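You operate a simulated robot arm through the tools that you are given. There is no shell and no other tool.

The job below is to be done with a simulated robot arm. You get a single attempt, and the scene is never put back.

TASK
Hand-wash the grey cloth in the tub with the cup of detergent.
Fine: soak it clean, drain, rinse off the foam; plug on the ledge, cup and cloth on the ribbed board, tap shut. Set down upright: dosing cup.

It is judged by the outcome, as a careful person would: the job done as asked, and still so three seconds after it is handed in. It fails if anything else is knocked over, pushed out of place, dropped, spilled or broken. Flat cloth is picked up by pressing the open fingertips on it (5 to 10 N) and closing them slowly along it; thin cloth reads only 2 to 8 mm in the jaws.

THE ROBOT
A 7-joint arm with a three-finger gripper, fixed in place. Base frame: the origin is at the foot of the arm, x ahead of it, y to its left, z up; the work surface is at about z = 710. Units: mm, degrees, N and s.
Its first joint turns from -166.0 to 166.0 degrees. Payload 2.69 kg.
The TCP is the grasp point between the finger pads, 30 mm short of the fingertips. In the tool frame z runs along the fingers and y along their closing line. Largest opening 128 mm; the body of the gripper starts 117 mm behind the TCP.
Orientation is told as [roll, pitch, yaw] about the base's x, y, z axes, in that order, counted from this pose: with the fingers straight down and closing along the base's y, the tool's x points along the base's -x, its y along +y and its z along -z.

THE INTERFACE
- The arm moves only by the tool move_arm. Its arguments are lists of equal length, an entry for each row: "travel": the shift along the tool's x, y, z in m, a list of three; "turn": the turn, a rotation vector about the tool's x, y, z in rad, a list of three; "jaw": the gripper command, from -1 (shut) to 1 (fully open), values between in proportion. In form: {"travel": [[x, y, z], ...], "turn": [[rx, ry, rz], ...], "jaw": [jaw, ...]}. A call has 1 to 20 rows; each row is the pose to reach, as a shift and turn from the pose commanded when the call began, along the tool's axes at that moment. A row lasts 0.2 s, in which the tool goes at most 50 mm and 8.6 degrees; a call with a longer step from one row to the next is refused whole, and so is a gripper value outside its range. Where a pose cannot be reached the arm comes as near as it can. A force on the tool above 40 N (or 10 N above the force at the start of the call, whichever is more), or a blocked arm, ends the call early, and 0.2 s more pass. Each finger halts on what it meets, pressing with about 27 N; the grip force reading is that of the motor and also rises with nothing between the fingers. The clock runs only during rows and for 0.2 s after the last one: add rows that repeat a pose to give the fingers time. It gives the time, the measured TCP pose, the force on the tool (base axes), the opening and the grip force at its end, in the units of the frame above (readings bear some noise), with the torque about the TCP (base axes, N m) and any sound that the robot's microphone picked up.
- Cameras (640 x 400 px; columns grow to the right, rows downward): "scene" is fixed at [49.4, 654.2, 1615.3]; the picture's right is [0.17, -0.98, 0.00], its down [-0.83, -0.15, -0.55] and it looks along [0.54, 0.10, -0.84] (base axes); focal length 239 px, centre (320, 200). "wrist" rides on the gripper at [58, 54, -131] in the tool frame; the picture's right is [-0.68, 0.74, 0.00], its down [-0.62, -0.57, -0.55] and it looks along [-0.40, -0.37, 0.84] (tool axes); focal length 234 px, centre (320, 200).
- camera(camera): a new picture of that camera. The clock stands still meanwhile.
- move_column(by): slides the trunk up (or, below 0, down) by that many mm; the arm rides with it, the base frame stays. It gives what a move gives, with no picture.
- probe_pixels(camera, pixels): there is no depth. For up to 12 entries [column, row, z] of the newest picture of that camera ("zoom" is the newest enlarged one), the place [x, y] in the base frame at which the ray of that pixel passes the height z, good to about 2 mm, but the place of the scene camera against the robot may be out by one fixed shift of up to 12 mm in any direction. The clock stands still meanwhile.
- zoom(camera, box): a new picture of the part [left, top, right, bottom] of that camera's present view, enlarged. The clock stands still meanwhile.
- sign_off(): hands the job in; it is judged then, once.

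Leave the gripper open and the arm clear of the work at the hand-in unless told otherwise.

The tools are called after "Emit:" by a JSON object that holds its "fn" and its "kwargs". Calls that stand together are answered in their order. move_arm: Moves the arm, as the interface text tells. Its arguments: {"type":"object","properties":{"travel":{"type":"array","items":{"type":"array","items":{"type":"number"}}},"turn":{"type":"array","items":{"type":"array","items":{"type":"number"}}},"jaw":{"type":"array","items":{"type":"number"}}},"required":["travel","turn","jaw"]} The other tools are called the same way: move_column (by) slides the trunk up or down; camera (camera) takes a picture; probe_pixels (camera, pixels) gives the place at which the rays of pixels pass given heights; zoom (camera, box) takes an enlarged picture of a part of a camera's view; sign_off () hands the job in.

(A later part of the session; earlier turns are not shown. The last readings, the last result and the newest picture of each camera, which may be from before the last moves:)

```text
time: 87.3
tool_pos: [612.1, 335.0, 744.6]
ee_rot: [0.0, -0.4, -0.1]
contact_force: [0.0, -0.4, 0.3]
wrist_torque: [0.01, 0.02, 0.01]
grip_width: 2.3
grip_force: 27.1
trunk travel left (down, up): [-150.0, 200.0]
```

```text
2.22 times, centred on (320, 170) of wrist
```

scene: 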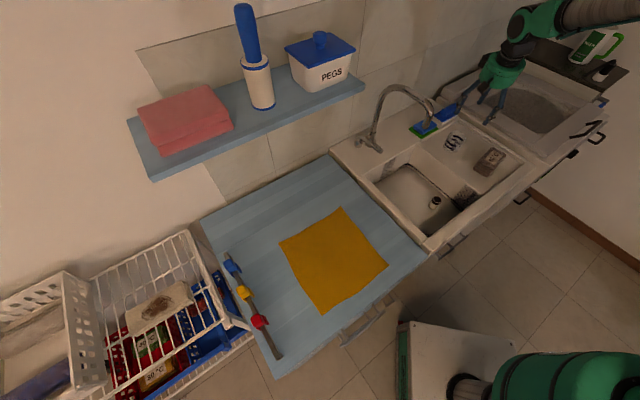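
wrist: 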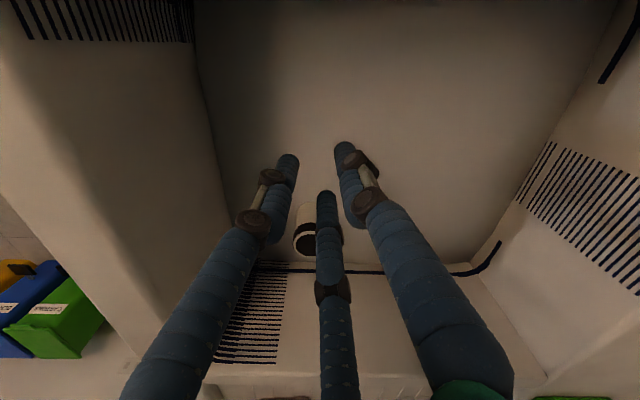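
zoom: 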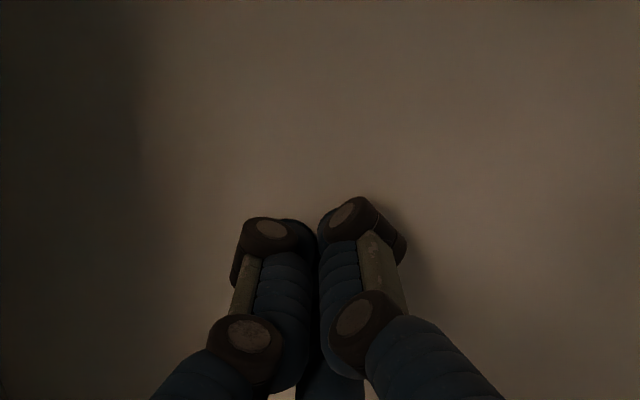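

The jaws stopped at 2.3 mm with 27 N – that may be thin cloth. I'll lift slowly and look.

Emit:
{"fn": "move_arm", "kwargs": {"travel": [[0, 0, -0.01], [0, 0, -0.02], [0, 0, -0.03], [0, 0, -0.04], [0, 0, -0.05], [0, 0, -0.06], [0, 0, -0.07], [0, 0, -0.07]], "turn": [[0, 0, 0], [0, 0, 0], [0, 0, 0], [0, 0, 0], [0, 0, 0], [0, 0, 0], [0, 0, 0], [0, 0, 0]], "jaw": [-1, -1, -1, -1, -1, -1, -1, -1]}}

Emit:
{"fn": "camera", "kwargs": {"camera": "wrist"}}

Emit:
{"fn": "zoom", "kwargs": {"camera": "scene", "box": [360, 110, 520, 250]}}

```text
time: 89.1
tool_pos: [610.6, 336.7, 815.3]
ee_rot: [-0.1, -0.4, -0.1]
contact_force: [0.0, -0.5, 0.5]
wrist_torque: [0.0, 0.02, -0.03]
grip_width: 2.2
grip_force: 26.7
trunk travel left (down, up): [-150.0, 200.0]
```

```text
taken
```

wrist: 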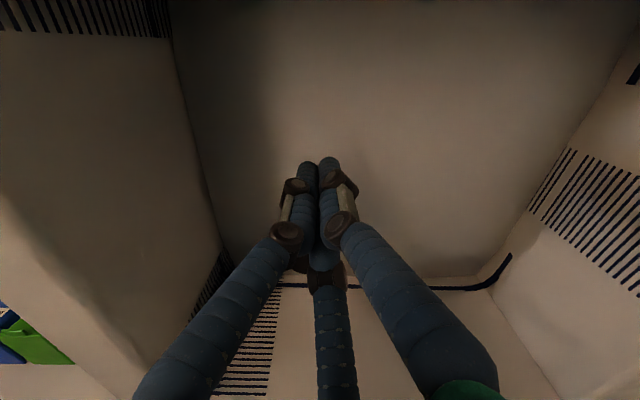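

```text
2.86 times, centred on (440, 180) of scene
```

zoom: 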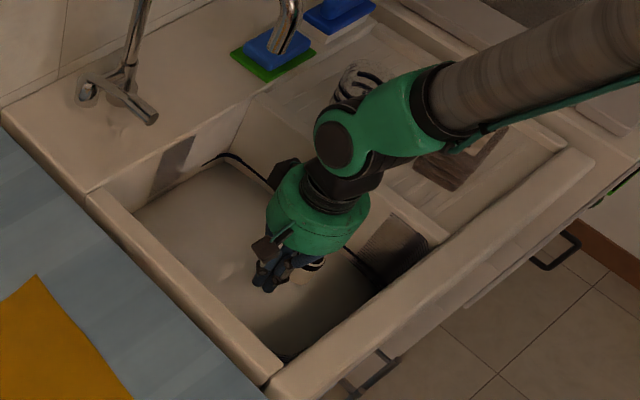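

Nothing came up: 2.2 mm is just the empty-closed reading, and I had lost contact while closing. I'll do a proper test: open to ~50 mm, press to 5–10 N, and close in short stages watching the force.

Emit:
{"fn": "move_arm", "kwargs": {"travel": [[0, 0, 0.02], [0, 0, 0.04], [0, 0, 0.06], [0, 0, 0.068], [0, 0, 0.072], [0, 0, 0.072]], "turn": [[0, 0, 0], [0, 0, 0], [0, 0, 0], [0, 0, 0], [0, 0, 0], [0, 0, 0]], "jaw": [-0.6, -0.3, -0.2, -0.2, -0.2, -0.2]}}

Emit:
{"fn": "move_arm", "kwargs": {"travel": [[0, 0, 0.001], [0, 0, 0.002], [0, 0, 0.002]], "turn": [[0, 0, 0], [0, 0, 0], [0, 0, 0]], "jaw": [-0.2, -0.2, -0.2]}}

```text
time: 90.5
tool_pos: [610.9, 337.8, 741.1]
ee_rot: [0.0, -0.4, -0.2]
contact_force: [-0.8, -0.5, -0.1]
wrist_torque: [0.0, 0.01, -0.02]
grip_width: 51.3
grip_force: 0.1
trunk travel left (down, up): [-150.0, 200.0]
```

```text
time: 91.3
tool_pos: [610.4, 336.6, 740.0]
ee_rot: [0.1, -0.5, -0.1]
contact_force: [-1.6, 0.9, 5.3]
wrist_torque: [-0.07, 0.19, -0.06]
grip_width: 51.5
grip_force: 0.4
trunk travel left (down, up): [-150.0, 200.0]
```

5.3 N of contact. Closing in short stages at constant height.

Emit:
{"fn": "move_arm", "kwargs": {"travel": [[0, 0, 0], [0, 0, 0], [0, 0, 0], [0, 0, 0], [0, 0, 0]], "turn": [[0, 0, 0], [0, 0, 0], [0, 0, 0], [0, 0, 0], [0, 0, 0]], "jaw": [-0.25, -0.3, -0.35, -0.4, -0.45]}}

Emit:
{"fn": "move_arm", "kwargs": {"travel": [[0, 0, 0], [0, 0, 0], [0, 0, 0], [0, 0, 0], [0, 0, 0]], "turn": [[0, 0, 0], [0, 0, 0], [0, 0, 0], [0, 0, 0], [0, 0, 0]], "jaw": [-0.5, -0.55, -0.6, -0.65, -0.7]}}

```text
time: 92.5
tool_pos: [609.4, 337.1, 741.3]
ee_rot: [0.1, -0.4, -0.1]
contact_force: [-10.3, -4.9, 15.6]
wrist_torque: [-0.43, 0.78, -0.02]
grip_width: 42.1
grip_force: 4.6
trunk travel left (down, up): [-150.0, 200.0]
```

```text
time: 93.7
tool_pos: [611.0, 337.0, 740.0]
ee_rot: [0.2, -0.3, -0.1]
contact_force: [-0.5, 0.1, 1.1]
wrist_torque: [-0.04, 0.02, -0.01]
grip_width: 19.2
grip_force: 0.0
trunk travel left (down, up): [-150.0, 200.0]
```

Contact seems to be one finger on a gently sloping floor; no sign of cloth yet. I'll press 1.5 mm more and close fully to see the reading.

Emit:
{"fn": "move_arm", "kwargs": {"travel": [[0, 0, 0.0015], [0, 0, 0.0015], [0, 0, 0.0015], [0, 0, 0.0015], [0, 0, 0.0015], [0, 0, 0.0015]], "turn": [[0, 0, 0], [0, 0, 0], [0, 0, 0], [0, 0, 0], [0, 0, 0], [0, 0, 0]], "jaw": [-0.7, -0.76, -0.82, -0.88, -0.94, -1]}}

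Emit:
{"fn": "move_arm", "kwargs": {"travel": [[0, 0, -0.01], [0, 0, -0.03], [0, 0, -0.05], [0, 0, -0.08], [0, 0, -0.08]], "turn": [[0, 0, 0], [0, 0, 0], [0, 0, 0], [0, 0, 0], [0, 0, 0]], "jaw": [-1, -1, -1, -1, -1]}}

Emit:
{"fn": "camera", "kwargs": {"camera": "wrist"}}

Emit:
{"fn": "zoom", "kwargs": {"camera": "scene", "box": [360, 130, 480, 250]}}

```text
time: 95.1
tool_pos: [611.4, 335.9, 738.1]
ee_rot: [0.1, -0.5, 0.0]
contact_force: [0.1, 0.4, -1.0]
wrist_torque: [-0.01, 0.0, 0.02]
grip_width: 2.2
grip_force: 26.8
trunk travel left (down, up): [-150.0, 200.0]
```

```text
time: 96.3
tool_pos: [609.7, 336.9, 817.4]
ee_rot: [0.2, -0.4, -0.2]
contact_force: [-1.0, -0.8, 0.2]
wrist_torque: [-0.01, -0.05, -0.03]
grip_width: 2.2
grip_force: 27.5
trunk travel left (down, up): [-150.0, 200.0]
```

```text
taken
```

wrist: 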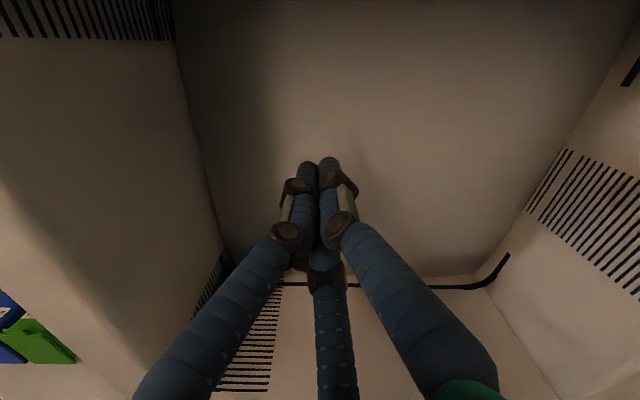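

```text
3.33 times, centred on (420, 190) of scene
```

zoom: 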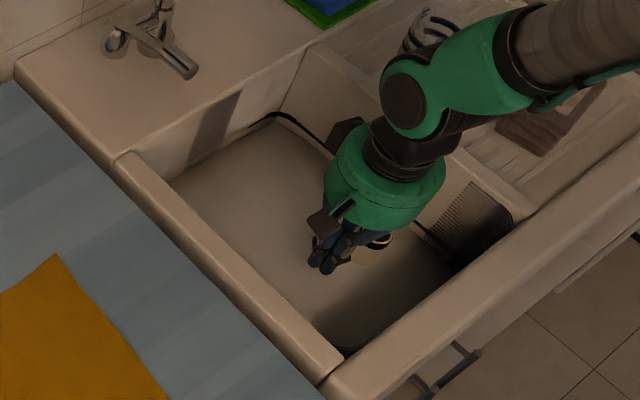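

Still nothing, and with the fingers closed I felt no floor at 738 – earlier only the front-left fingertip was touching something near (580, 319). I'll probe how deep the bottom is here with the closed fingers.

Emit:
{"fn": "move_arm", "kwargs": {"travel": [[0, 0, 0.03], [0, 0, 0.06], [0, 0, 0.075], [0, 0, 0.078], [0, 0, 0.081], [0, 0, 0.084], [0, 0, 0.087], [0, 0, 0.09], [0, 0, 0.093], [0, 0, 0.096], [0, 0, 0.099], [0, 0, 0.102]], "turn": [[0, 0, 0], [0, 0, 0], [0, 0, 0], [0, 0, 0], [0, 0, 0], [0, 0, 0], [0, 0, 0], [0, 0, 0], [0, 0, 0], [0, 0, 0], [0, 0, 0], [0, 0, 0]], "jaw": [-1, -1, -1, -1, -1, -1, -1, -1, -1, -1, -1, -1]}}

```text
time: 97.8
tool_pos: [611.2, 336.3, 736.7]
ee_rot: [0.0, -0.4, 0.0]
contact_force: [-12.6, -6.4, 25.9]
wrist_torque: [-0.27, 0.66, 0.1]
grip_width: 2.2
grip_force: 27.2
trunk travel left (down, up): [-150.0, 200.0]
stopped in row 7: the force on the tool passed its limit at 46 N (the readings are from after the stop); the commanded pose is now the measured one
```

The bottom here is at z≈706 and bare. Before committing to the folded stack I'll test one or two other spots in the tub for a submerged flat cloth: next around (590, 405).

Emit:
{"fn": "move_arm", "kwargs": {"travel": [[0, 0, -0.015], [0, 0, -0.03], [0.01, 0.035, -0.03], [0.021, 0.069, -0.03], [0.021, 0.069, -0.015], [0.021, 0.069, -0.005], [0.021, 0.069, -0.005]], "turn": [[0, 0, 0], [0, 0, 0], [0, 0, 0], [0, 0.007, 0], [0, 0.007, 0], [0, 0.007, 0], [0, 0.007, 0]], "jaw": [-0.8, -0.4, -0.2, -0.2, -0.2, -0.2, -0.2]}}

Emit:
{"fn": "move_arm", "kwargs": {"travel": [[0, 0, 0.0015], [0, 0, 0.003], [0, 0, 0.003]], "turn": [[0, 0, 0], [0, 0, 0], [0, 0, 0]], "jaw": [-0.2, -0.2, -0.2]}}

```text
time: 99.1
tool_pos: [591.9, 407.6, 754.8]
ee_rot: [0.3, -0.4, -0.1]
contact_force: [-5.0, -2.0, 20.4]
wrist_torque: [1.45, 1.02, 0.49]
grip_width: 51.0
grip_force: 0.0
trunk travel left (down, up): [-150.0, 200.0]
stopped in row 6: the force on the tool passed its limit at 53 N (the readings are from after the stop); the commanded pose is now the measured one
```

```text
time: 99.5
tool_pos: [594.5, 408.8, 755.8]
ee_rot: [0.4, -0.4, -0.1]
contact_force: [-4.4, -2.3, 15.9]
wrist_torque: [1.23, 0.62, 0.47]
grip_width: 51.1
grip_force: 0.1
trunk travel left (down, up): [-150.0, 200.0]
stopped in row 2: the force on the tool passed its limit at 43 N (the readings are from after the stop); the commanded pose is now the measured one
```

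That contact was the hand's body against the tub's left rim, not the floor. I'll rise straight up out of the tub.

Emit:
{"fn": "move_arm", "kwargs": {"travel": [[0, 0, -0.03], [0, 0, -0.07], [0, 0, -0.11], [0, 0, -0.15], [0, 0, -0.19], [0, 0, -0.22], [0, 0, -0.22]], "turn": [[0, 0, 0], [0, 0, 0], [0, 0, 0], [0, 0, 0], [0, 0, 0], [0, 0, 0], [0, 0, 0]], "jaw": [0, 0.5, 1, 1, 1, 1, 1]}}

Emit:
{"fn": "camera", "kwargs": {"camera": "wrist"}}

Emit:
{"fn": "camera", "kwargs": {"camera": "scene"}}

Emit:
{"fn": "zoom", "kwargs": {"camera": "scene", "box": [360, 140, 480, 250]}}

```text
time: 101.1
tool_pos: [589.4, 408.5, 972.8]
ee_rot: [0.3, -0.3, 0.0]
contact_force: [-0.5, -0.7, -0.2]
wrist_torque: [-0.02, -0.03, -0.02]
grip_width: 128.2
grip_force: 0.1
trunk travel left (down, up): [-150.0, 200.0]
```

```text
taken
```

wrist: 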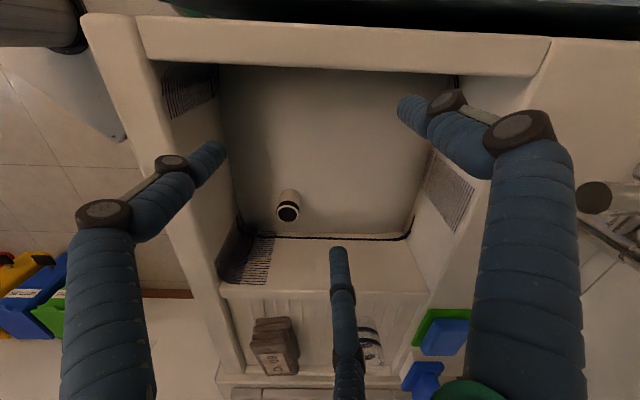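

```text
taken
```

scene: 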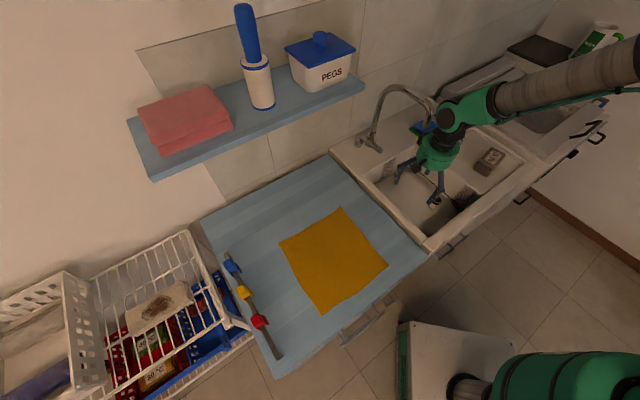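

```text
3.64 times, centred on (420, 195) of scene
```

zoom: 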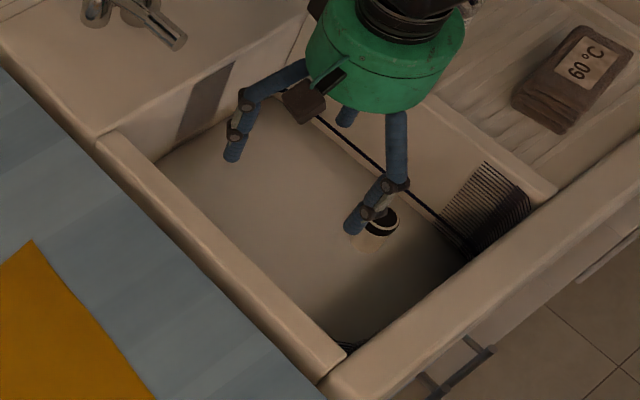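

The suds hide the bottom. My earlier pinch lost contact before the tips met, so I'll repeat it properly at (612, 336): small opening, steady light press, then close.

Emit:
{"fn": "move_arm", "kwargs": {"travel": [[-0.01, -0.03, 0.02], [-0.02, -0.06, 0.04], [-0.022, -0.072, 0.08], [-0.022, -0.072, 0.12], [-0.022, -0.072, 0.16], [-0.022, -0.072, 0.2], [-0.022, -0.072, 0.225], [-0.022, -0.072, 0.225]], "turn": [[0, 0, 0], [0, 0, 0], [0, 0, 0], [0, 0, 0], [0, 0, 0], [0, 0, 0], [0, 0, 0], [0, 0, 0]], "jaw": [0.5, 0, -0.4, -0.6, -0.6, -0.6, -0.6, -0.6]}}

Emit:
{"fn": "move_arm", "kwargs": {"travel": [[0, 0, 0.003], [0, 0, 0.006], [0, 0, 0.008], [0, 0, 0.008]], "turn": [[0, 0, 0], [0, 0, 0], [0, 0, 0], [0, 0, 0]], "jaw": [-0.6, -0.6, -0.6, -0.6]}}

```text
time: 102.9
tool_pos: [615.0, 335.9, 751.2]
ee_rot: [0.3, -0.3, -0.1]
contact_force: [0.9, 1.2, 0.0]
wrist_torque: [-0.02, 0.0, -0.04]
grip_width: 25.7
grip_force: 0.1
trunk travel left (down, up): [-150.0, 200.0]
```

```text
time: 103.9
tool_pos: [616.2, 336.1, 741.9]
ee_rot: [0.3, -0.3, 0.0]
contact_force: [0.4, -0.1, -0.5]
wrist_torque: [0.0, -0.03, 0.01]
grip_width: 25.6
grip_force: 0.0
trunk travel left (down, up): [-150.0, 200.0]
```

Emit:
{"fn": "move_arm", "kwargs": {"travel": [[0, 0, 0.0015], [0, 0, 0.003], [0, 0, 0.003]], "turn": [[0, 0, 0], [0, 0, 0], [0, 0, 0]], "jaw": [-0.6, -0.6, -0.6]}}

Emit:
{"fn": "move_arm", "kwargs": {"travel": [[0, 0, 0.001], [0, 0, 0.002], [0, 0, 0.002]], "turn": [[0, 0, 0], [0, 0, 0], [0, 0, 0]], "jaw": [-0.6, -0.6, -0.6]}}

```text
time: 104.7
tool_pos: [616.9, 337.2, 739.6]
ee_rot: [0.4, -0.3, 0.0]
contact_force: [-3.0, 1.8, 8.3]
wrist_torque: [-0.07, 0.29, -0.07]
grip_width: 25.5
grip_force: 0.0
trunk travel left (down, up): [-150.0, 200.0]
```

```text
time: 105.5
tool_pos: [616.3, 336.6, 738.7]
ee_rot: [0.4, -0.5, -0.2]
contact_force: [-5.3, -0.6, 33.7]
wrist_torque: [-0.47, 0.93, -0.09]
grip_width: 25.9
grip_force: 0.4
trunk travel left (down, up): [-150.0, 200.0]
```

Now firmly down (34 N); I'll ease 1.5 mm and close in two short stages.

Emit:
{"fn": "move_arm", "kwargs": {"travel": [[0, 0, -0.0015], [0, 0, -0.0015], [0, 0, -0.0012], [0, 0, -0.001], [0, 0, -0.0005]], "turn": [[0, 0, 0], [0, 0, 0], [0, 0, 0], [0, 0, 0], [0, 0, 0]], "jaw": [-0.6, -0.64, -0.68, -0.72, -0.76]}}

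Emit:
{"fn": "move_arm", "kwargs": {"travel": [[0, 0, 0.0005], [0, 0, 0.001], [0, 0, 0.0015], [0, 0, 0.0015], [0, 0, 0.0015]], "turn": [[0, 0, 0], [0, 0, 0], [0, 0, 0], [0, 0, 0], [0, 0, 0]], "jaw": [-0.8, -0.84, -0.88, -0.94, -1]}}

```text
time: 106.7
tool_pos: [614.5, 335.1, 739.2]
ee_rot: [0.3, -0.3, -0.1]
contact_force: [-11.1, -8.1, 26.0]
wrist_torque: [-0.57, 0.87, -0.06]
grip_width: 21.6
grip_force: 4.5
trunk travel left (down, up): [-150.0, 200.0]
stopped in row 5: the force on the tool passed its limit at 45 N (the readings are from after the stop); the commanded pose is now the measured one
```

```text
time: 107.3
tool_pos: [613.1, 333.3, 737.6]
ee_rot: [0.1, -0.1, -0.1]
contact_force: [-15.2, -8.8, 25.7]
wrist_torque: [-0.55, 0.92, 0.0]
grip_width: 18.3
grip_force: 5.8
trunk travel left (down, up): [-150.0, 200.0]
stopped in row 2: the force on the tool passed its limit at 41 N (the readings are from after the stop); the commanded pose is now the measured one
```

Emit:
{"fn": "move_arm", "kwargs": {"travel": [[0, 0, -0.001], [0, 0, -0.001], [0, 0, -0.001], [0, 0, -0.001], [0, 0, -0.001], [0, 0, -0.001]], "turn": [[0, 0, 0], [0, 0, 0], [0, 0, 0], [0, 0, 0], [0, 0, 0], [0, 0, 0]], "jaw": [-0.75, -0.8, -0.86, -0.92, -1, -1]}}

Emit:
{"fn": "move_arm", "kwargs": {"travel": [[0, 0, -0.005], [0, 0, -0.02], [0, 0, -0.04], [0, 0, -0.06], [0, 0, -0.06]], "turn": [[0, 0, 0], [0, 0, 0], [0, 0, 0], [0, 0, 0], [0, 0, 0]], "jaw": [-1, -1, -1, -1, -1]}}

Emit:
{"fn": "zoom", "kwargs": {"camera": "wrist", "box": [200, 60, 440, 260]}}

```text
time: 108.7
tool_pos: [616.5, 335.6, 738.5]
ee_rot: [0.3, -0.2, 0.0]
contact_force: [-0.4, -0.5, -0.2]
wrist_torque: [-0.01, -0.02, -0.02]
grip_width: 1.9
grip_force: 26.6
trunk travel left (down, up): [-150.0, 200.0]
```

```text
time: 109.9
tool_pos: [614.4, 333.3, 798.4]
ee_rot: [0.3, -0.2, -0.1]
contact_force: [0.2, -0.6, -0.1]
wrist_torque: [0.02, -0.02, -0.02]
grip_width: 2.2
grip_force: 27.0
trunk travel left (down, up): [-150.0, 200.0]
```

```text
2.00 times, centred on (320, 160) of wrist
```

zoom: 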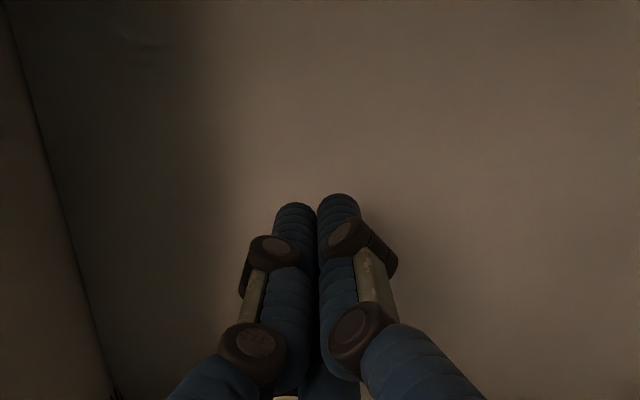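

Nothing held. But there's a faint feature in the suds near wrist pixel (232, 80). I'll zoom in there.

Emit:
{"fn": "camera", "kwargs": {"camera": "wrist"}}

Emit:
{"fn": "zoom", "kwargs": {"camera": "wrist", "box": [190, 40, 290, 130]}}

Emit:
{"fn": "zoom", "kwargs": {"camera": "scene", "box": [370, 150, 470, 245]}}

```text
taken
```

wrist: 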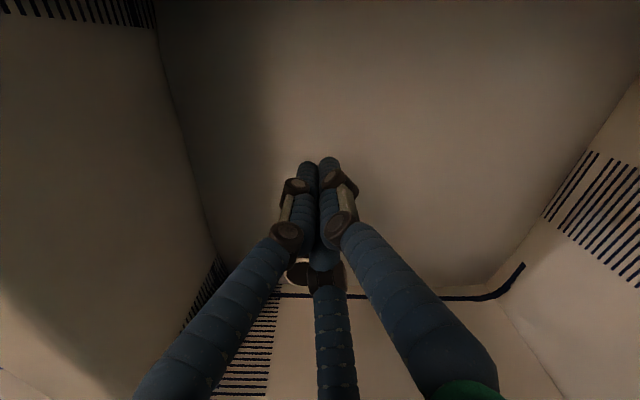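

```text
4.44 times, centred on (240, 85) of wrist
```

zoom: 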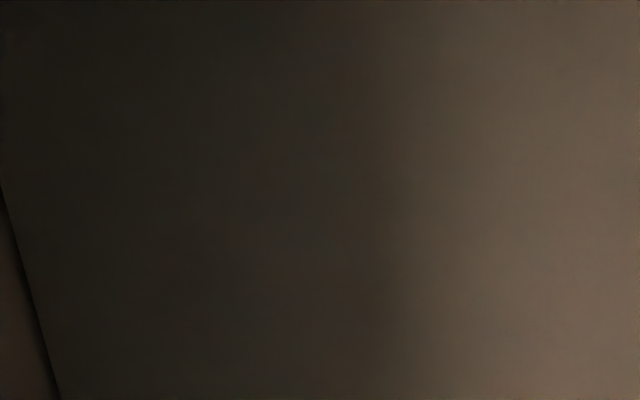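

```text
4.21 times, centred on (420, 198) of scene
```

zoom: 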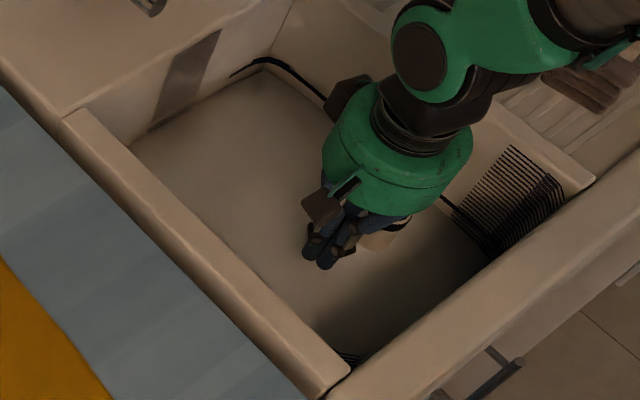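

No cloth in the tub as far as I can tell. I'll rise and turn the camera toward the tap, ledge and table to survey for any other grey cloth – and to measure the tap, which I need anyway.

Emit:
{"fn": "move_arm", "kwargs": {"travel": [[0, 0, -0.045], [0.01, -0.005, -0.09], [0.02, -0.01, -0.135], [0.03, -0.02, -0.18], [0.045, -0.03, -0.22], [0.06, -0.035, -0.26], [0.075, -0.035, -0.3], [0.075, -0.035, -0.34], [0.075, -0.035, -0.34]], "turn": [[0, 0, 0], [0, 0, 0], [0, 0, 0], [0, 0, 0], [0, 0, 0], [0, 0, 0], [0, 0, 0], [0, 0, 0], [0, 0, 0]], "jaw": [-1, -1, -1, -1, -1, -1, -1, -1, -1]}}

Emit:
{"fn": "move_arm", "kwargs": {"travel": [[0, 0, 0], [0, 0, 0], [0, 0, 0], [0, 0, 0], [0, 0, 0], [0, 0, 0], [0, 0, 0], [0, 0, 0], [0, 0, 0], [0, 0, 0], [0, 0, 0], [0, 0, 0]], "turn": [[0, 0, -0.14], [0, 0, -0.28], [0, 0, -0.42], [0, 0, -0.56], [0, 0, -0.7], [0, 0, -0.84], [0, 0, -0.98], [0, 0, -1.12], [0, 0, -1.26], [0, 0, -1.4], [0, 0, -1.57], [0, 0, -1.57]], "jaw": [-1, -1, -1, -1, -1, -1, -1, -1, -1, -1, -1, -1]}}

Emit:
{"fn": "camera", "kwargs": {"camera": "wrist"}}

```text
time: 111.9
tool_pos: [538.0, 295.6, 1139.0]
ee_rot: [0.4, -0.3, -0.1]
contact_force: [-0.4, -0.6, 0.6]
wrist_torque: [0.02, -0.02, 0.02]
grip_width: 2.4
grip_force: 27.2
trunk travel left (down, up): [-150.0, 200.0]
```

```text
refused: row 11 steps farther than a row can; nothing moved
```

```text
taken
```

wrist: 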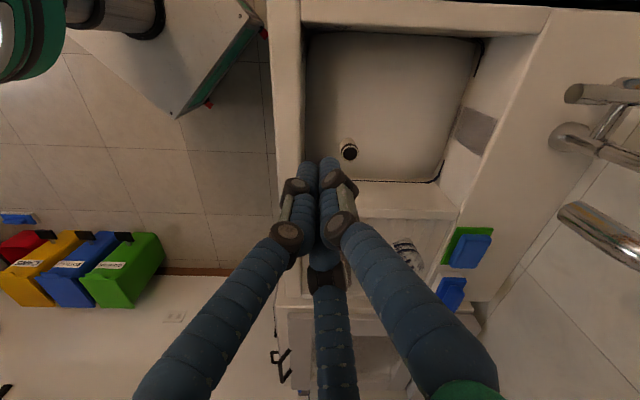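

With the jaws closed the tub is clearly seen at (390,110). I'll zoom into it and the tap, then turn.

Emit:
{"fn": "zoom", "kwargs": {"camera": "wrist", "box": [290, 10, 500, 200]}}

Emit:
{"fn": "zoom", "kwargs": {"camera": "wrist", "box": [520, 50, 640, 290]}}

Emit:
{"fn": "move_arm", "kwargs": {"travel": [[0, 0, 0], [0, 0, 0], [0, 0, 0], [0, 0, 0], [0, 0, 0], [0, 0, 0], [0, 0, 0], [0, 0, 0], [0, 0, 0], [0, 0, 0], [0, 0, 0], [0, 0, 0]], "turn": [[0, 0, -0.143], [0, 0, -0.286], [0, 0, -0.429], [0, 0, -0.572], [0, 0, -0.715], [0, 0, -0.858], [0, 0, -1.0], [0, 0, -1.143], [0, 0, -1.286], [0, 0, -1.43], [0, 0, -1.57], [0, 0, -1.57]], "jaw": [-1, -1, -1, -1, -1, -1, -1, -1, -1, -1, -1, -1]}}

Emit:
{"fn": "camera", "kwargs": {"camera": "wrist"}}

```text
2.11 times, centred on (395, 105) of wrist
```

zoom: 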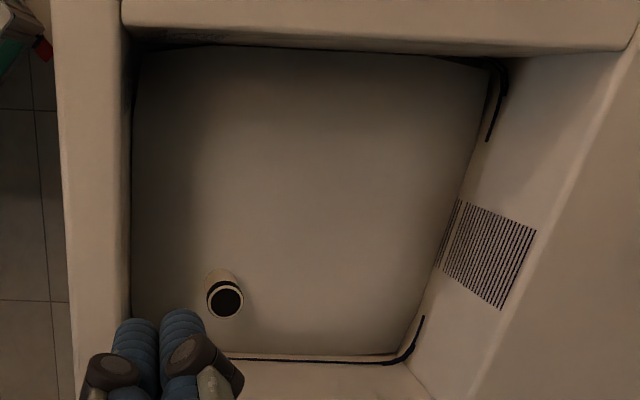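

```text
1.67 times, centred on (580, 170) of wrist
```

zoom: 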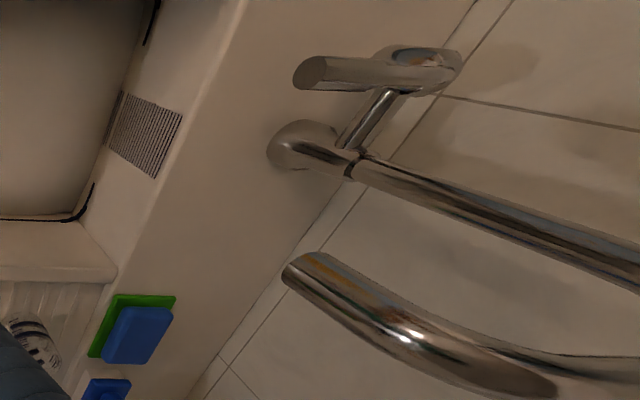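

```text
time: 114.5
tool_pos: [539.1, 298.6, 1139.0]
ee_rot: [-0.2, -0.4, 90.0]
contact_force: [0.7, -0.1, 0.6]
wrist_torque: [0.03, 0.01, 0.01]
grip_width: 2.3
grip_force: 26.6
trunk travel left (down, up): [-150.0, 200.0]
```

```text
taken
```

wrist: 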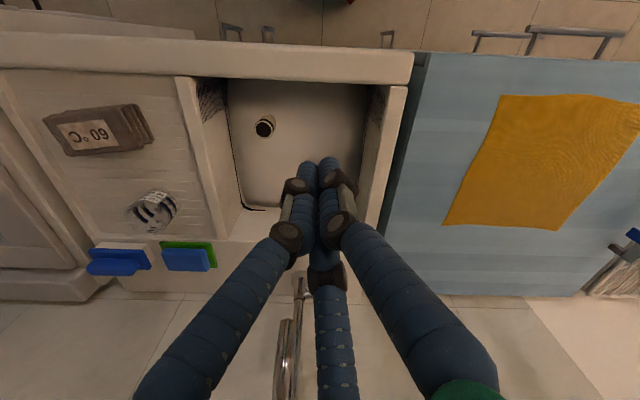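

No other grey cloth is in sight; the only flat one is the yellow cloth on the blue table. Three folded cloths of one kind are in the room – grey 60 °C, green 40 °C, yellow 30 °C – so "the grey cloth" is the 60 °C one on the board. I'll turn back to yaw −38° and return above it.

Emit:
{"fn": "move_arm", "kwargs": {"travel": [[0, 0, 0], [0, 0, 0], [0, 0, 0], [0, 0, 0], [0, 0, 0], [0, 0, 0], [0, 0, 0], [0, 0, 0], [0, 0, 0], [0, 0, 0], [0, 0, 0], [0, 0, 0], [0, 0, 0], [0, 0, 0], [0, 0, 0], [0, 0, 0]], "turn": [[0, 0, 0.14], [0, 0, 0.28], [0, 0, 0.42], [0, 0, 0.56], [0, 0, 0.7], [0, 0, 0.84], [0, 0, 0.98], [0, 0, 1.12], [0, 0, 1.26], [0, 0, 1.4], [0, 0, 1.54], [0, 0, 1.68], [0, 0, 1.82], [0, 0, 1.96], [0, 0, 2.1], [0, 0, 2.234]], "jaw": [-1, -0.5, 0, 0.5, 0.6, 0.6, 0.6, 0.6, 0.6, 0.6, 0.6, 0.6, 0.6, 0.6, 0.6, 0.6]}}

Emit:
{"fn": "move_arm", "kwargs": {"travel": [[-0.044, 0, 0], [-0.088, -0.001, 0], [-0.132, -0.001, 0], [-0.176, -0.002, 0], [-0.22, -0.002, 0], [-0.264, -0.003, 0.01], [-0.308, -0.003, 0.03], [-0.352, -0.0036, 0.05], [-0.352, -0.0036, 0.09], [-0.352, -0.0036, 0.129], [-0.352, -0.0036, 0.129]], "turn": [[0, 0, 0], [0, 0, 0], [0, 0, 0], [0, 0, 0], [0, 0, 0], [0, 0, 0], [0, 0, 0], [0, 0, 0], [0, -0.09, 0], [0, -0.1745, 0], [0, -0.1745, 0]], "jaw": [0.6, 0.6, 0.6, 0.6, 0.6, 0.6, 0.6, 0.6, 0.6, 0.6, 0.6]}}

Emit:
{"fn": "camera", "kwargs": {"camera": "wrist"}}

Emit:
{"fn": "zoom", "kwargs": {"camera": "wrist", "box": [200, 40, 440, 260]}}

```text
time: 117.9
tool_pos: [540.2, 298.9, 1138.4]
ee_rot: [0.4, 0.0, -38.2]
contact_force: [0.0, -0.2, 0.5]
wrist_torque: [0.0, 0.03, -0.03]
grip_width: 102.3
grip_force: 0.0
trunk travel left (down, up): [-150.0, 200.0]
```

```text
time: 120.3
tool_pos: [813.8, 83.6, 1009.4]
ee_rot: [0.2, -10.0, -38.2]
contact_force: [-0.5, 1.0, -0.6]
wrist_torque: [-0.08, 0.02, 0.01]
grip_width: 102.5
grip_force: 0.1
trunk travel left (down, up): [-150.0, 200.0]
```

```text
taken
```

wrist: 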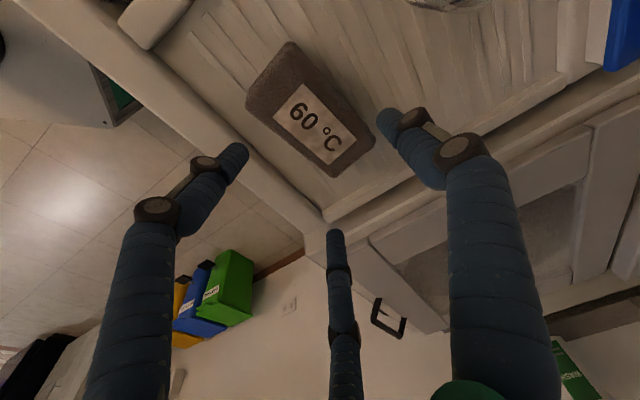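

```text
1.82 times, centred on (320, 150) of wrist
```

zoom: 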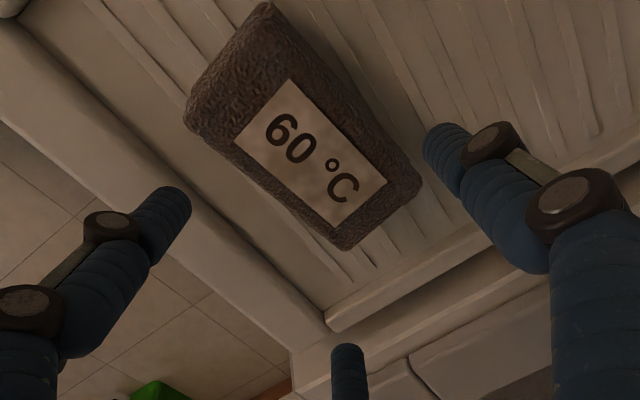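

Hand tilted 10° at yaw −38°. I'll probe the cloth's top corners at z≈903 to fix the grasp line.

Emit:
{"fn": "probe_pixels", "kwargs": {"camera": "zoom", "pixels": [[266, 8, 903], [190, 122, 903], [345, 246, 903], [415, 185, 903], [304, 141, 903], [230, 220, 880], [310, 305, 880]]}}

```text
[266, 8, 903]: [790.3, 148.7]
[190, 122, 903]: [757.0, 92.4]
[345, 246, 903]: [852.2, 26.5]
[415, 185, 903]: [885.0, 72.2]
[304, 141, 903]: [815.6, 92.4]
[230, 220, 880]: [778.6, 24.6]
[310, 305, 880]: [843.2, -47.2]
```

Cloth centre (821, 85). I'll go to just above it with the jaws at ~98 mm and the hand shifted ~10 mm so the two-finger side clears the front edge, then check the fingertips against the cloth edges.

Emit:
{"fn": "move_arm", "kwargs": {"travel": [[0.0054, -0.0014, 0.0209], [0.0107, -0.0028, 0.0417], [0.0161, -0.0042, 0.0626], [0.0161, -0.0042, 0.0626]], "turn": [[0, 0, 0], [0, 0, 0], [0, 0, 0], [0, 0, 0]], "jaw": [0.53, 0.53, 0.53, 0.53]}}

Emit:
{"fn": "camera", "kwargs": {"camera": "wrist"}}

Emit:
{"fn": "zoom", "kwargs": {"camera": "wrist", "box": [190, 50, 430, 270]}}

Emit:
{"fn": "zoom", "kwargs": {"camera": "scene", "box": [460, 120, 540, 190]}}

```text
time: 121.3
tool_pos: [809.0, 81.4, 945.2]
ee_rot: [0.3, -10.0, -38.2]
contact_force: [0.7, 0.4, 0.4]
wrist_torque: [0.0, 0.03, 0.04]
grip_width: 98.1
grip_force: 0.0
trunk travel left (down, up): [-150.0, 200.0]
```

```text
taken
```

wrist: 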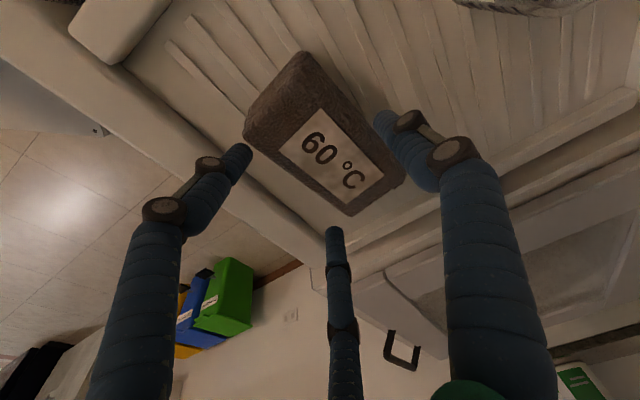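

```text
1.82 times, centred on (310, 160) of wrist
```

zoom: 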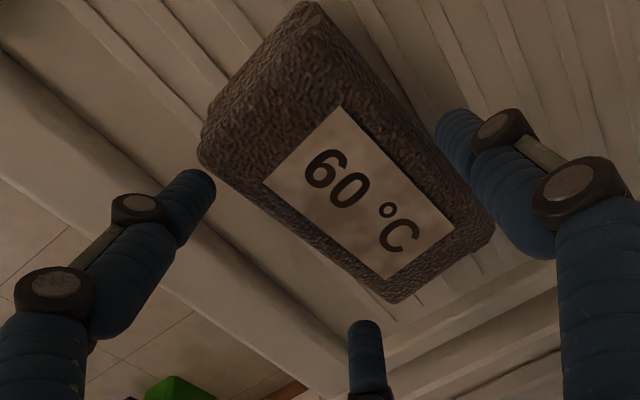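

```text
5.71 times, centred on (500, 155) of scene
```

zoom: 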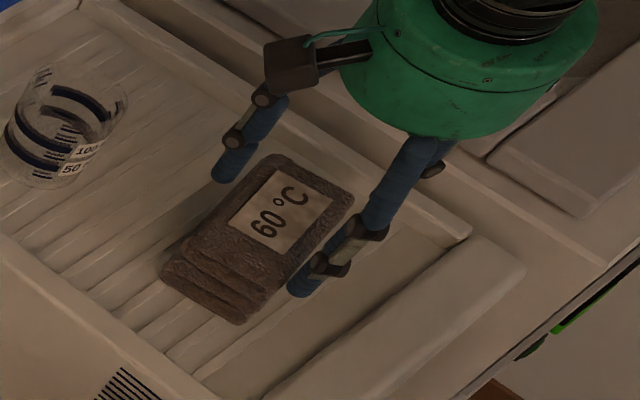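

Fingers straddle the cloth; the two-finger side is a little tight, so I'll shift 4 mm toward it, open to 100 mm, and descend 20 mm.

Emit:
{"fn": "move_arm", "kwargs": {"travel": [[0, -0.004, 0], [0, -0.004, 0.007], [0, -0.004, 0.014], [0, -0.004, 0.02], [0, -0.004, 0.02]], "turn": [[0, 0, 0], [0, 0, 0], [0, 0, 0], [0, 0, 0], [0, 0, 0]], "jaw": [0.56, 0.56, 0.56, 0.56, 0.56]}}

Emit:
{"fn": "zoom", "kwargs": {"camera": "wrist", "box": [190, 50, 430, 270]}}

Emit:
{"fn": "zoom", "kwargs": {"camera": "scene", "box": [460, 120, 540, 190]}}

```text
time: 122.5
tool_pos: [808.3, 75.8, 924.4]
ee_rot: [0.4, -10.0, -38.2]
contact_force: [0.9, -0.2, 0.6]
wrist_torque: [0.02, -0.03, 0.0]
grip_width: 99.8
grip_force: 0.0
trunk travel left (down, up): [-150.0, 200.0]
```

```text
1.82 times, centred on (310, 160) of wrist
```

zoom: 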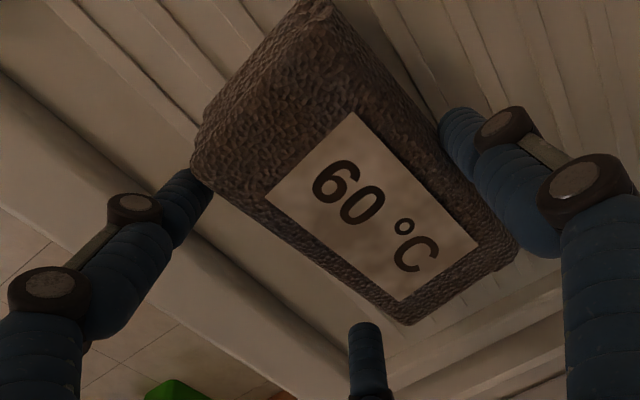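

```text
5.71 times, centred on (500, 155) of scene
```

zoom: 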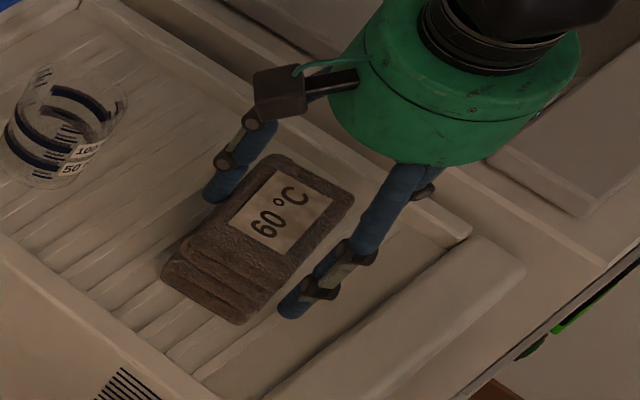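

Tips are now past the top edge on both sides with no contact. Down another 18 mm.

Emit:
{"fn": "move_arm", "kwargs": {"travel": [[0, 0, 0.006], [0, 0, 0.012], [0, 0, 0.018], [0, 0, 0.018]], "turn": [[0, 0, 0], [0, 0, 0], [0, 0, 0], [0, 0, 0]], "jaw": [0.56, 0.56, 0.56, 0.56]}}

Emit:
{"fn": "zoom", "kwargs": {"camera": "scene", "box": [460, 120, 540, 190]}}

```text
time: 123.5
tool_pos: [810.8, 73.7, 906.0]
ee_rot: [0.3, -10.1, -38.1]
contact_force: [-0.3, 0.1, 0.2]
wrist_torque: [-0.01, 0.0, 0.01]
grip_width: 99.7
grip_force: 0.0
trunk travel left (down, up): [-150.0, 200.0]
```

```text
5.71 times, centred on (500, 155) of scene
```

zoom: 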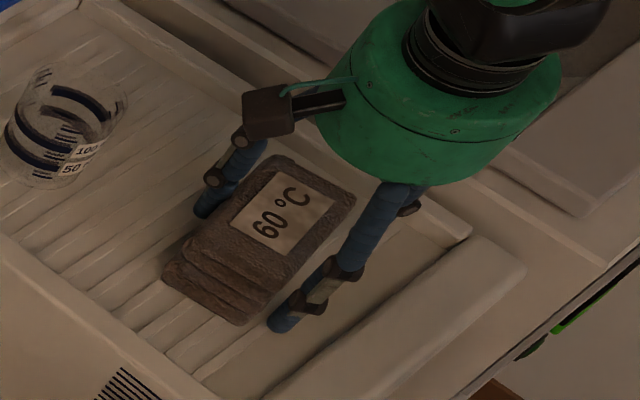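

Still no contact, fingers on both sides at z = 906. Closing slowly on the cloth.

Emit:
{"fn": "move_arm", "kwargs": {"travel": [[0, 0, 0], [0, 0, 0], [0, 0, 0], [0, 0, 0], [0, 0, 0], [0, 0, 0], [0, 0, 0]], "turn": [[0, 0, 0], [0, 0, 0], [0, 0, 0], [0, 0, 0], [0, 0, 0], [0, 0, 0], [0, 0, 0]], "jaw": [0.5, 0.44, 0.38, 0.32, 0.26, 0.2, 0.2]}}

Emit:
{"fn": "zoom", "kwargs": {"camera": "scene", "box": [460, 120, 540, 190]}}

Emit:
{"fn": "zoom", "kwargs": {"camera": "wrist", "box": [190, 50, 430, 270]}}

```text
time: 125.1
tool_pos: [810.7, 72.2, 907.9]
ee_rot: [0.3, -10.0, -38.2]
contact_force: [1.0, 1.6, 3.3]
wrist_torque: [0.06, -0.04, -0.05]
grip_width: 88.9
grip_force: 27.7
trunk travel left (down, up): [-150.0, 200.0]
```

```text
5.71 times, centred on (500, 155) of scene
```

zoom: 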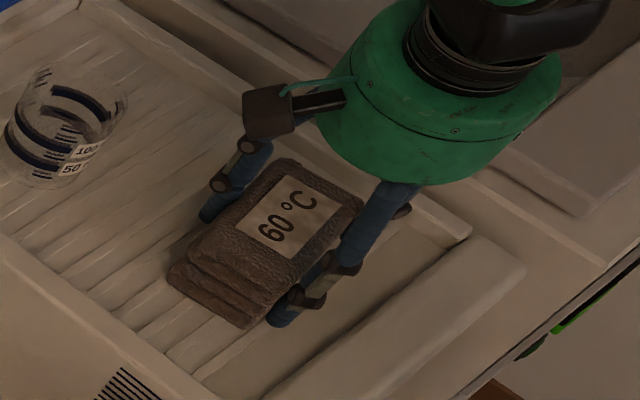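

```text
1.82 times, centred on (310, 160) of wrist
```

zoom: 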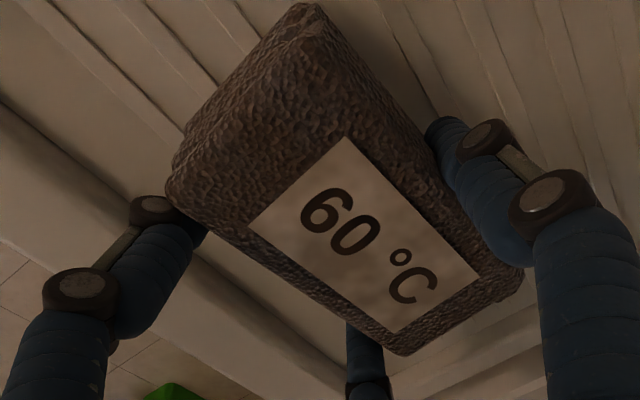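

Gripped at 88.9 mm, 27.7 N – just as predicted. Lifting 15 mm gently to see whether it comes along.

Emit:
{"fn": "move_arm", "kwargs": {"travel": [[-0.0009, 0, -0.005], [-0.0017, 0, -0.01], [-0.0026, 0, -0.015], [-0.0026, 0, -0.015]], "turn": [[0, 0, 0], [0, 0, 0], [0, 0, 0], [0, 0, 0]], "jaw": [0.2, 0.2, 0.2, 0.2]}}

Emit:
{"fn": "zoom", "kwargs": {"camera": "scene", "box": [460, 120, 540, 190]}}

Emit:
{"fn": "zoom", "kwargs": {"camera": "wrist", "box": [190, 50, 430, 270]}}

```text
time: 126.1
tool_pos: [809.2, 72.1, 922.1]
ee_rot: [0.3, -10.0, -38.1]
contact_force: [0.0, 1.4, -0.3]
wrist_torque: [0.01, 0.02, -0.01]
grip_width: 89.1
grip_force: 26.7
trunk travel left (down, up): [-150.0, 200.0]
```

```text
5.71 times, centred on (500, 155) of scene
```

zoom: 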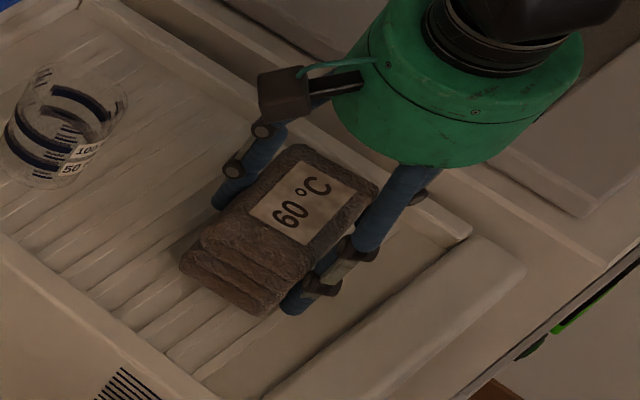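

```text
1.82 times, centred on (310, 160) of wrist
```

zoom: 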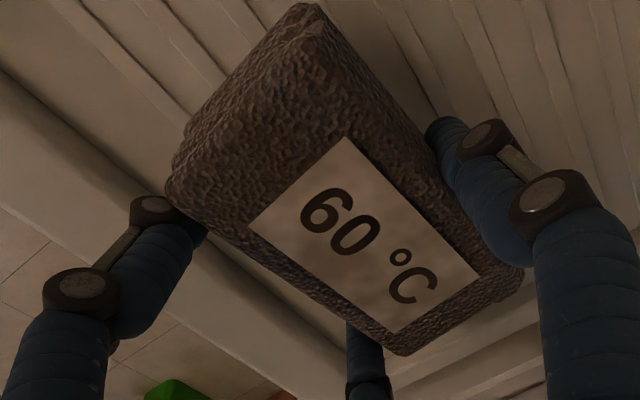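

It lifts easily and is light, as a cloth would be. Soaking it is reversible, so I'll do that and watch for a change in its look: raise to z≈1000, carry it over the tub's front, then turn it to yaw 45°.

Emit:
{"fn": "move_arm", "kwargs": {"travel": [[-0.005, 0, -0.026], [-0.0095, 0, -0.052], [-0.0135, 0, -0.0768], [0.0163, 0.0066, -0.0821], [0.0462, 0.0131, -0.0873], [0.0761, 0.0197, -0.0926], [0.106, 0.0263, -0.0979], [0.1358, 0.0328, -0.1031], [0.1656, 0.0394, -0.1084], [0.1656, 0.0394, -0.1084]], "turn": [[0, 0, 0], [0, 0, 0], [0, 0, 0], [0, 0, 0], [0, 0, 0], [0, 0, 0], [0, 0, 0], [0, 0, 0], [0, 0, 0], [0, 0, 0]], "jaw": [0.2, 0.2, 0.2, 0.2, 0.2, 0.2, 0.2, 0.2, 0.2, 0.2]}}

Emit:
{"fn": "move_arm", "kwargs": {"travel": [[0, 0, 0], [0, 0, 0], [0, 0, 0], [0, 0, 0], [0, 0, 0], [0, 0, 0], [0, 0, 0], [0, 0, 0], [0, 0, 0], [0, 0, 0], [0, 0, 0]], "turn": [[-0.0252, 0, -0.1427], [-0.0503, 0, -0.2854], [-0.0755, 0, -0.4281], [-0.1006, 0, -0.5708], [-0.1258, 0, -0.7135], [-0.1509, 0, -0.8562], [-0.1761, 0, -0.9989], [-0.2012, 0, -1.1416], [-0.2264, 0, -1.2843], [-0.2515, 0, -1.427], [-0.2515, 0, -1.427]], "jaw": [0.2, 0.2, 0.2, 0.2, 0.2, 0.2, 0.2, 0.2, 0.2, 0.2, 0.2]}}

Emit:
{"fn": "camera", "kwargs": {"camera": "scene"}}

Emit:
{"fn": "camera", "kwargs": {"camera": "wrist"}}

```text
time: 128.3
tool_pos: [691.4, 215.4, 1001.2]
ee_rot: [0.2, -10.0, -38.2]
contact_force: [-0.3, 0.3, -1.7]
wrist_torque: [-0.06, -0.05, 0.03]
grip_width: 89.1
grip_force: 27.2
trunk travel left (down, up): [-150.0, 200.0]
```

```text
time: 130.7
tool_pos: [691.3, 214.6, 1000.2]
ee_rot: [0.1, -10.3, 44.9]
contact_force: [0.1, -0.7, -0.7]
wrist_torque: [-0.01, -0.04, -0.04]
grip_width: 88.9
grip_force: 26.6
trunk travel left (down, up): [-150.0, 200.0]
```

```text
taken
```

scene: 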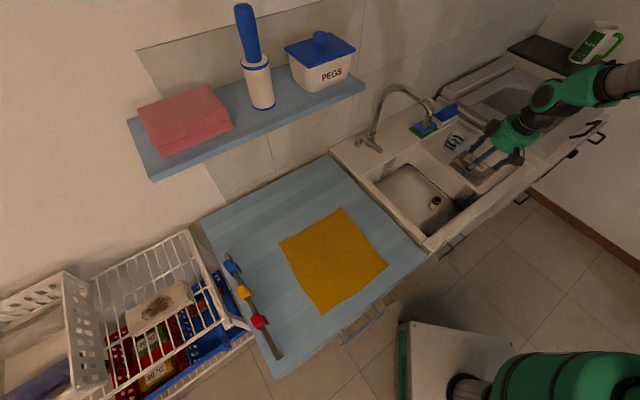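

```text
taken
```

wrist: 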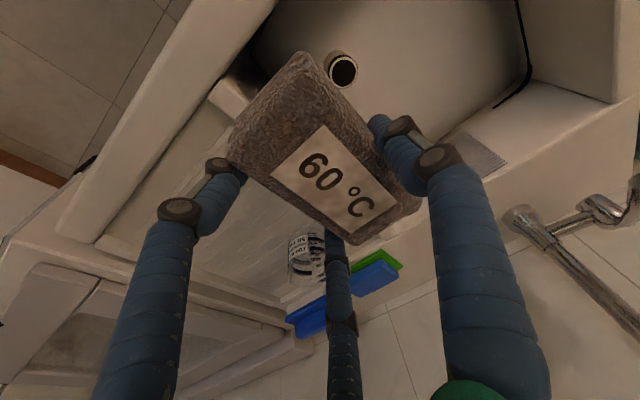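

Under this light the cloth is plainly grey. I'll enter the tub in front of the spout: first to (650, 340), down to z≈870, then slide toward (679, 384) under the spout while staying low.

Emit:
{"fn": "move_arm", "kwargs": {"travel": [[-0.0146, 0.0295, 0.0026], [-0.0292, 0.059, 0.0053], [-0.0439, 0.0884, 0.008], [-0.0585, 0.1179, 0.0106], [-0.0527, 0.1179, 0.0426], [-0.047, 0.1179, 0.0746], [-0.0412, 0.1179, 0.1065], [-0.0354, 0.1179, 0.1385], [-0.0354, 0.1179, 0.1385]], "turn": [[0, 0, 0], [0, 0, 0], [0, 0, 0], [0, 0, 0], [0, 0, 0], [0, 0, 0], [0, 0, 0], [0, 0, 0], [0, 0, 0]], "jaw": [0.2, 0.2, 0.2, 0.2, 0.2, 0.2, 0.2, 0.2, 0.2]}}

Emit:
{"fn": "zoom", "kwargs": {"camera": "scene", "box": [360, 80, 520, 240]}}

Emit:
{"fn": "camera", "kwargs": {"camera": "wrist"}}

```text
time: 132.7
tool_pos: [652.8, 342.7, 874.1]
ee_rot: [0.1, -10.3, 44.9]
contact_force: [-0.1, -0.7, -1.6]
wrist_torque: [0.01, 0.01, 0.04]
grip_width: 88.8
grip_force: 26.7
trunk travel left (down, up): [-150.0, 200.0]
```

```text
2.50 times, centred on (440, 160) of scene
```

zoom: 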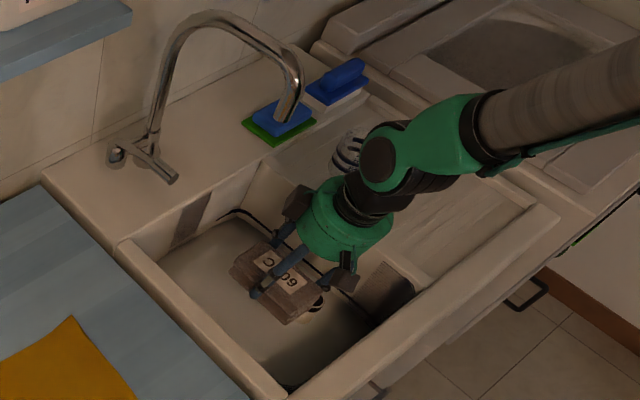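

```text
taken
```

wrist: 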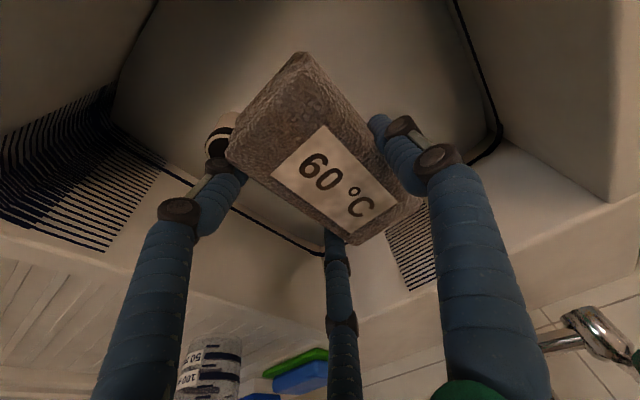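

Clear so far. Sliding 50 mm toward the spot under the spout at this height.

Emit:
{"fn": "move_arm", "kwargs": {"travel": [[-0.0152, 0.0036, 0.0055], [-0.0303, 0.0071, 0.0109], [-0.0455, 0.0107, 0.0164], [-0.0455, 0.0107, 0.0164]], "turn": [[0, 0, 0], [0, 0, 0], [0, 0, 0], [0, 0, 0]], "jaw": [0.2, 0.2, 0.2, 0.2]}}

Emit:
{"fn": "zoom", "kwargs": {"camera": "scene", "box": [360, 80, 520, 240]}}

```text
time: 133.7
tool_pos: [676.6, 382.1, 864.7]
ee_rot: [0.0, -10.3, 44.9]
contact_force: [0.9, -0.5, -1.2]
wrist_torque: [-0.02, -0.01, -0.01]
grip_width: 89.0
grip_force: 27.1
trunk travel left (down, up): [-150.0, 200.0]
```

```text
2.50 times, centred on (440, 160) of scene
```

zoom: 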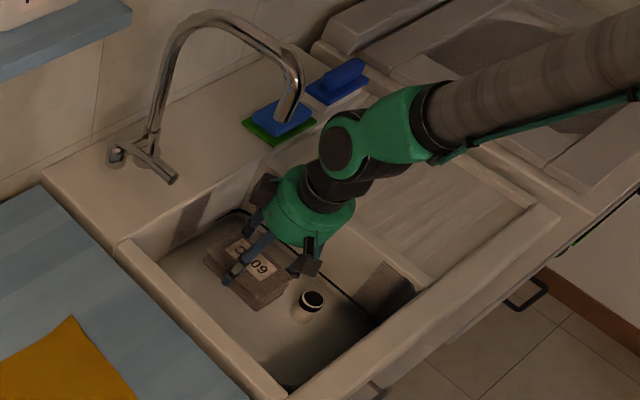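

No contact. Lowering the cloth vertically into the suds, first to z≈770.

Emit:
{"fn": "move_arm", "kwargs": {"travel": [[0.0027, 0, 0.0148], [0.0053, 0, 0.0295], [0.008, 0, 0.0443], [0.0107, 0, 0.059], [0.0134, 0, 0.0738], [0.016, 0, 0.0886], [0.0169, 0, 0.0932], [0.0169, 0, 0.0932]], "turn": [[0, 0, 0], [0, 0, 0], [0, 0, 0], [0, 0, 0], [0, 0, 0], [0, 0, 0], [0, 0, 0], [0, 0, 0]], "jaw": [0.2, 0.2, 0.2, 0.2, 0.2, 0.2, 0.2, 0.2]}}

Emit:
{"fn": "zoom", "kwargs": {"camera": "scene", "box": [360, 80, 520, 240]}}

Emit:
{"fn": "camera", "kwargs": {"camera": "wrist"}}

```text
time: 135.5
tool_pos: [677.4, 384.1, 767.2]
ee_rot: [0.1, -10.3, 44.9]
contact_force: [-0.3, -0.4, -0.5]
wrist_torque: [0.02, 0.02, 0.02]
grip_width: 88.8
grip_force: 26.4
trunk travel left (down, up): [-150.0, 200.0]
```

```text
2.50 times, centred on (440, 160) of scene
```

zoom: 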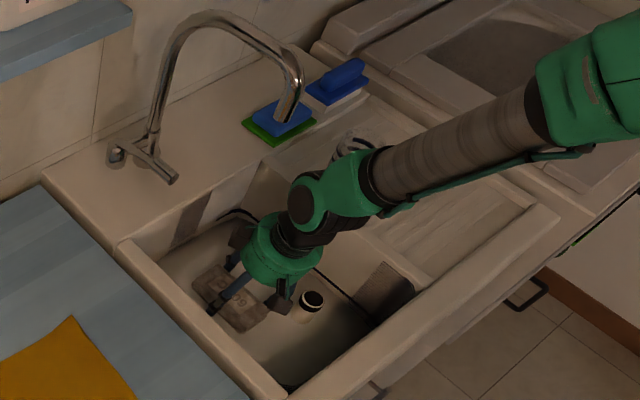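

```text
taken
```

wrist: 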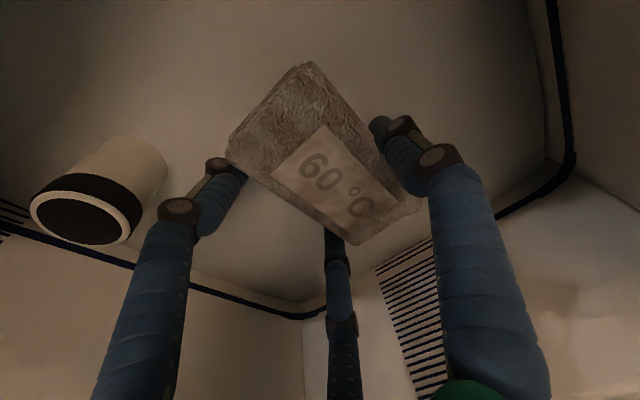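

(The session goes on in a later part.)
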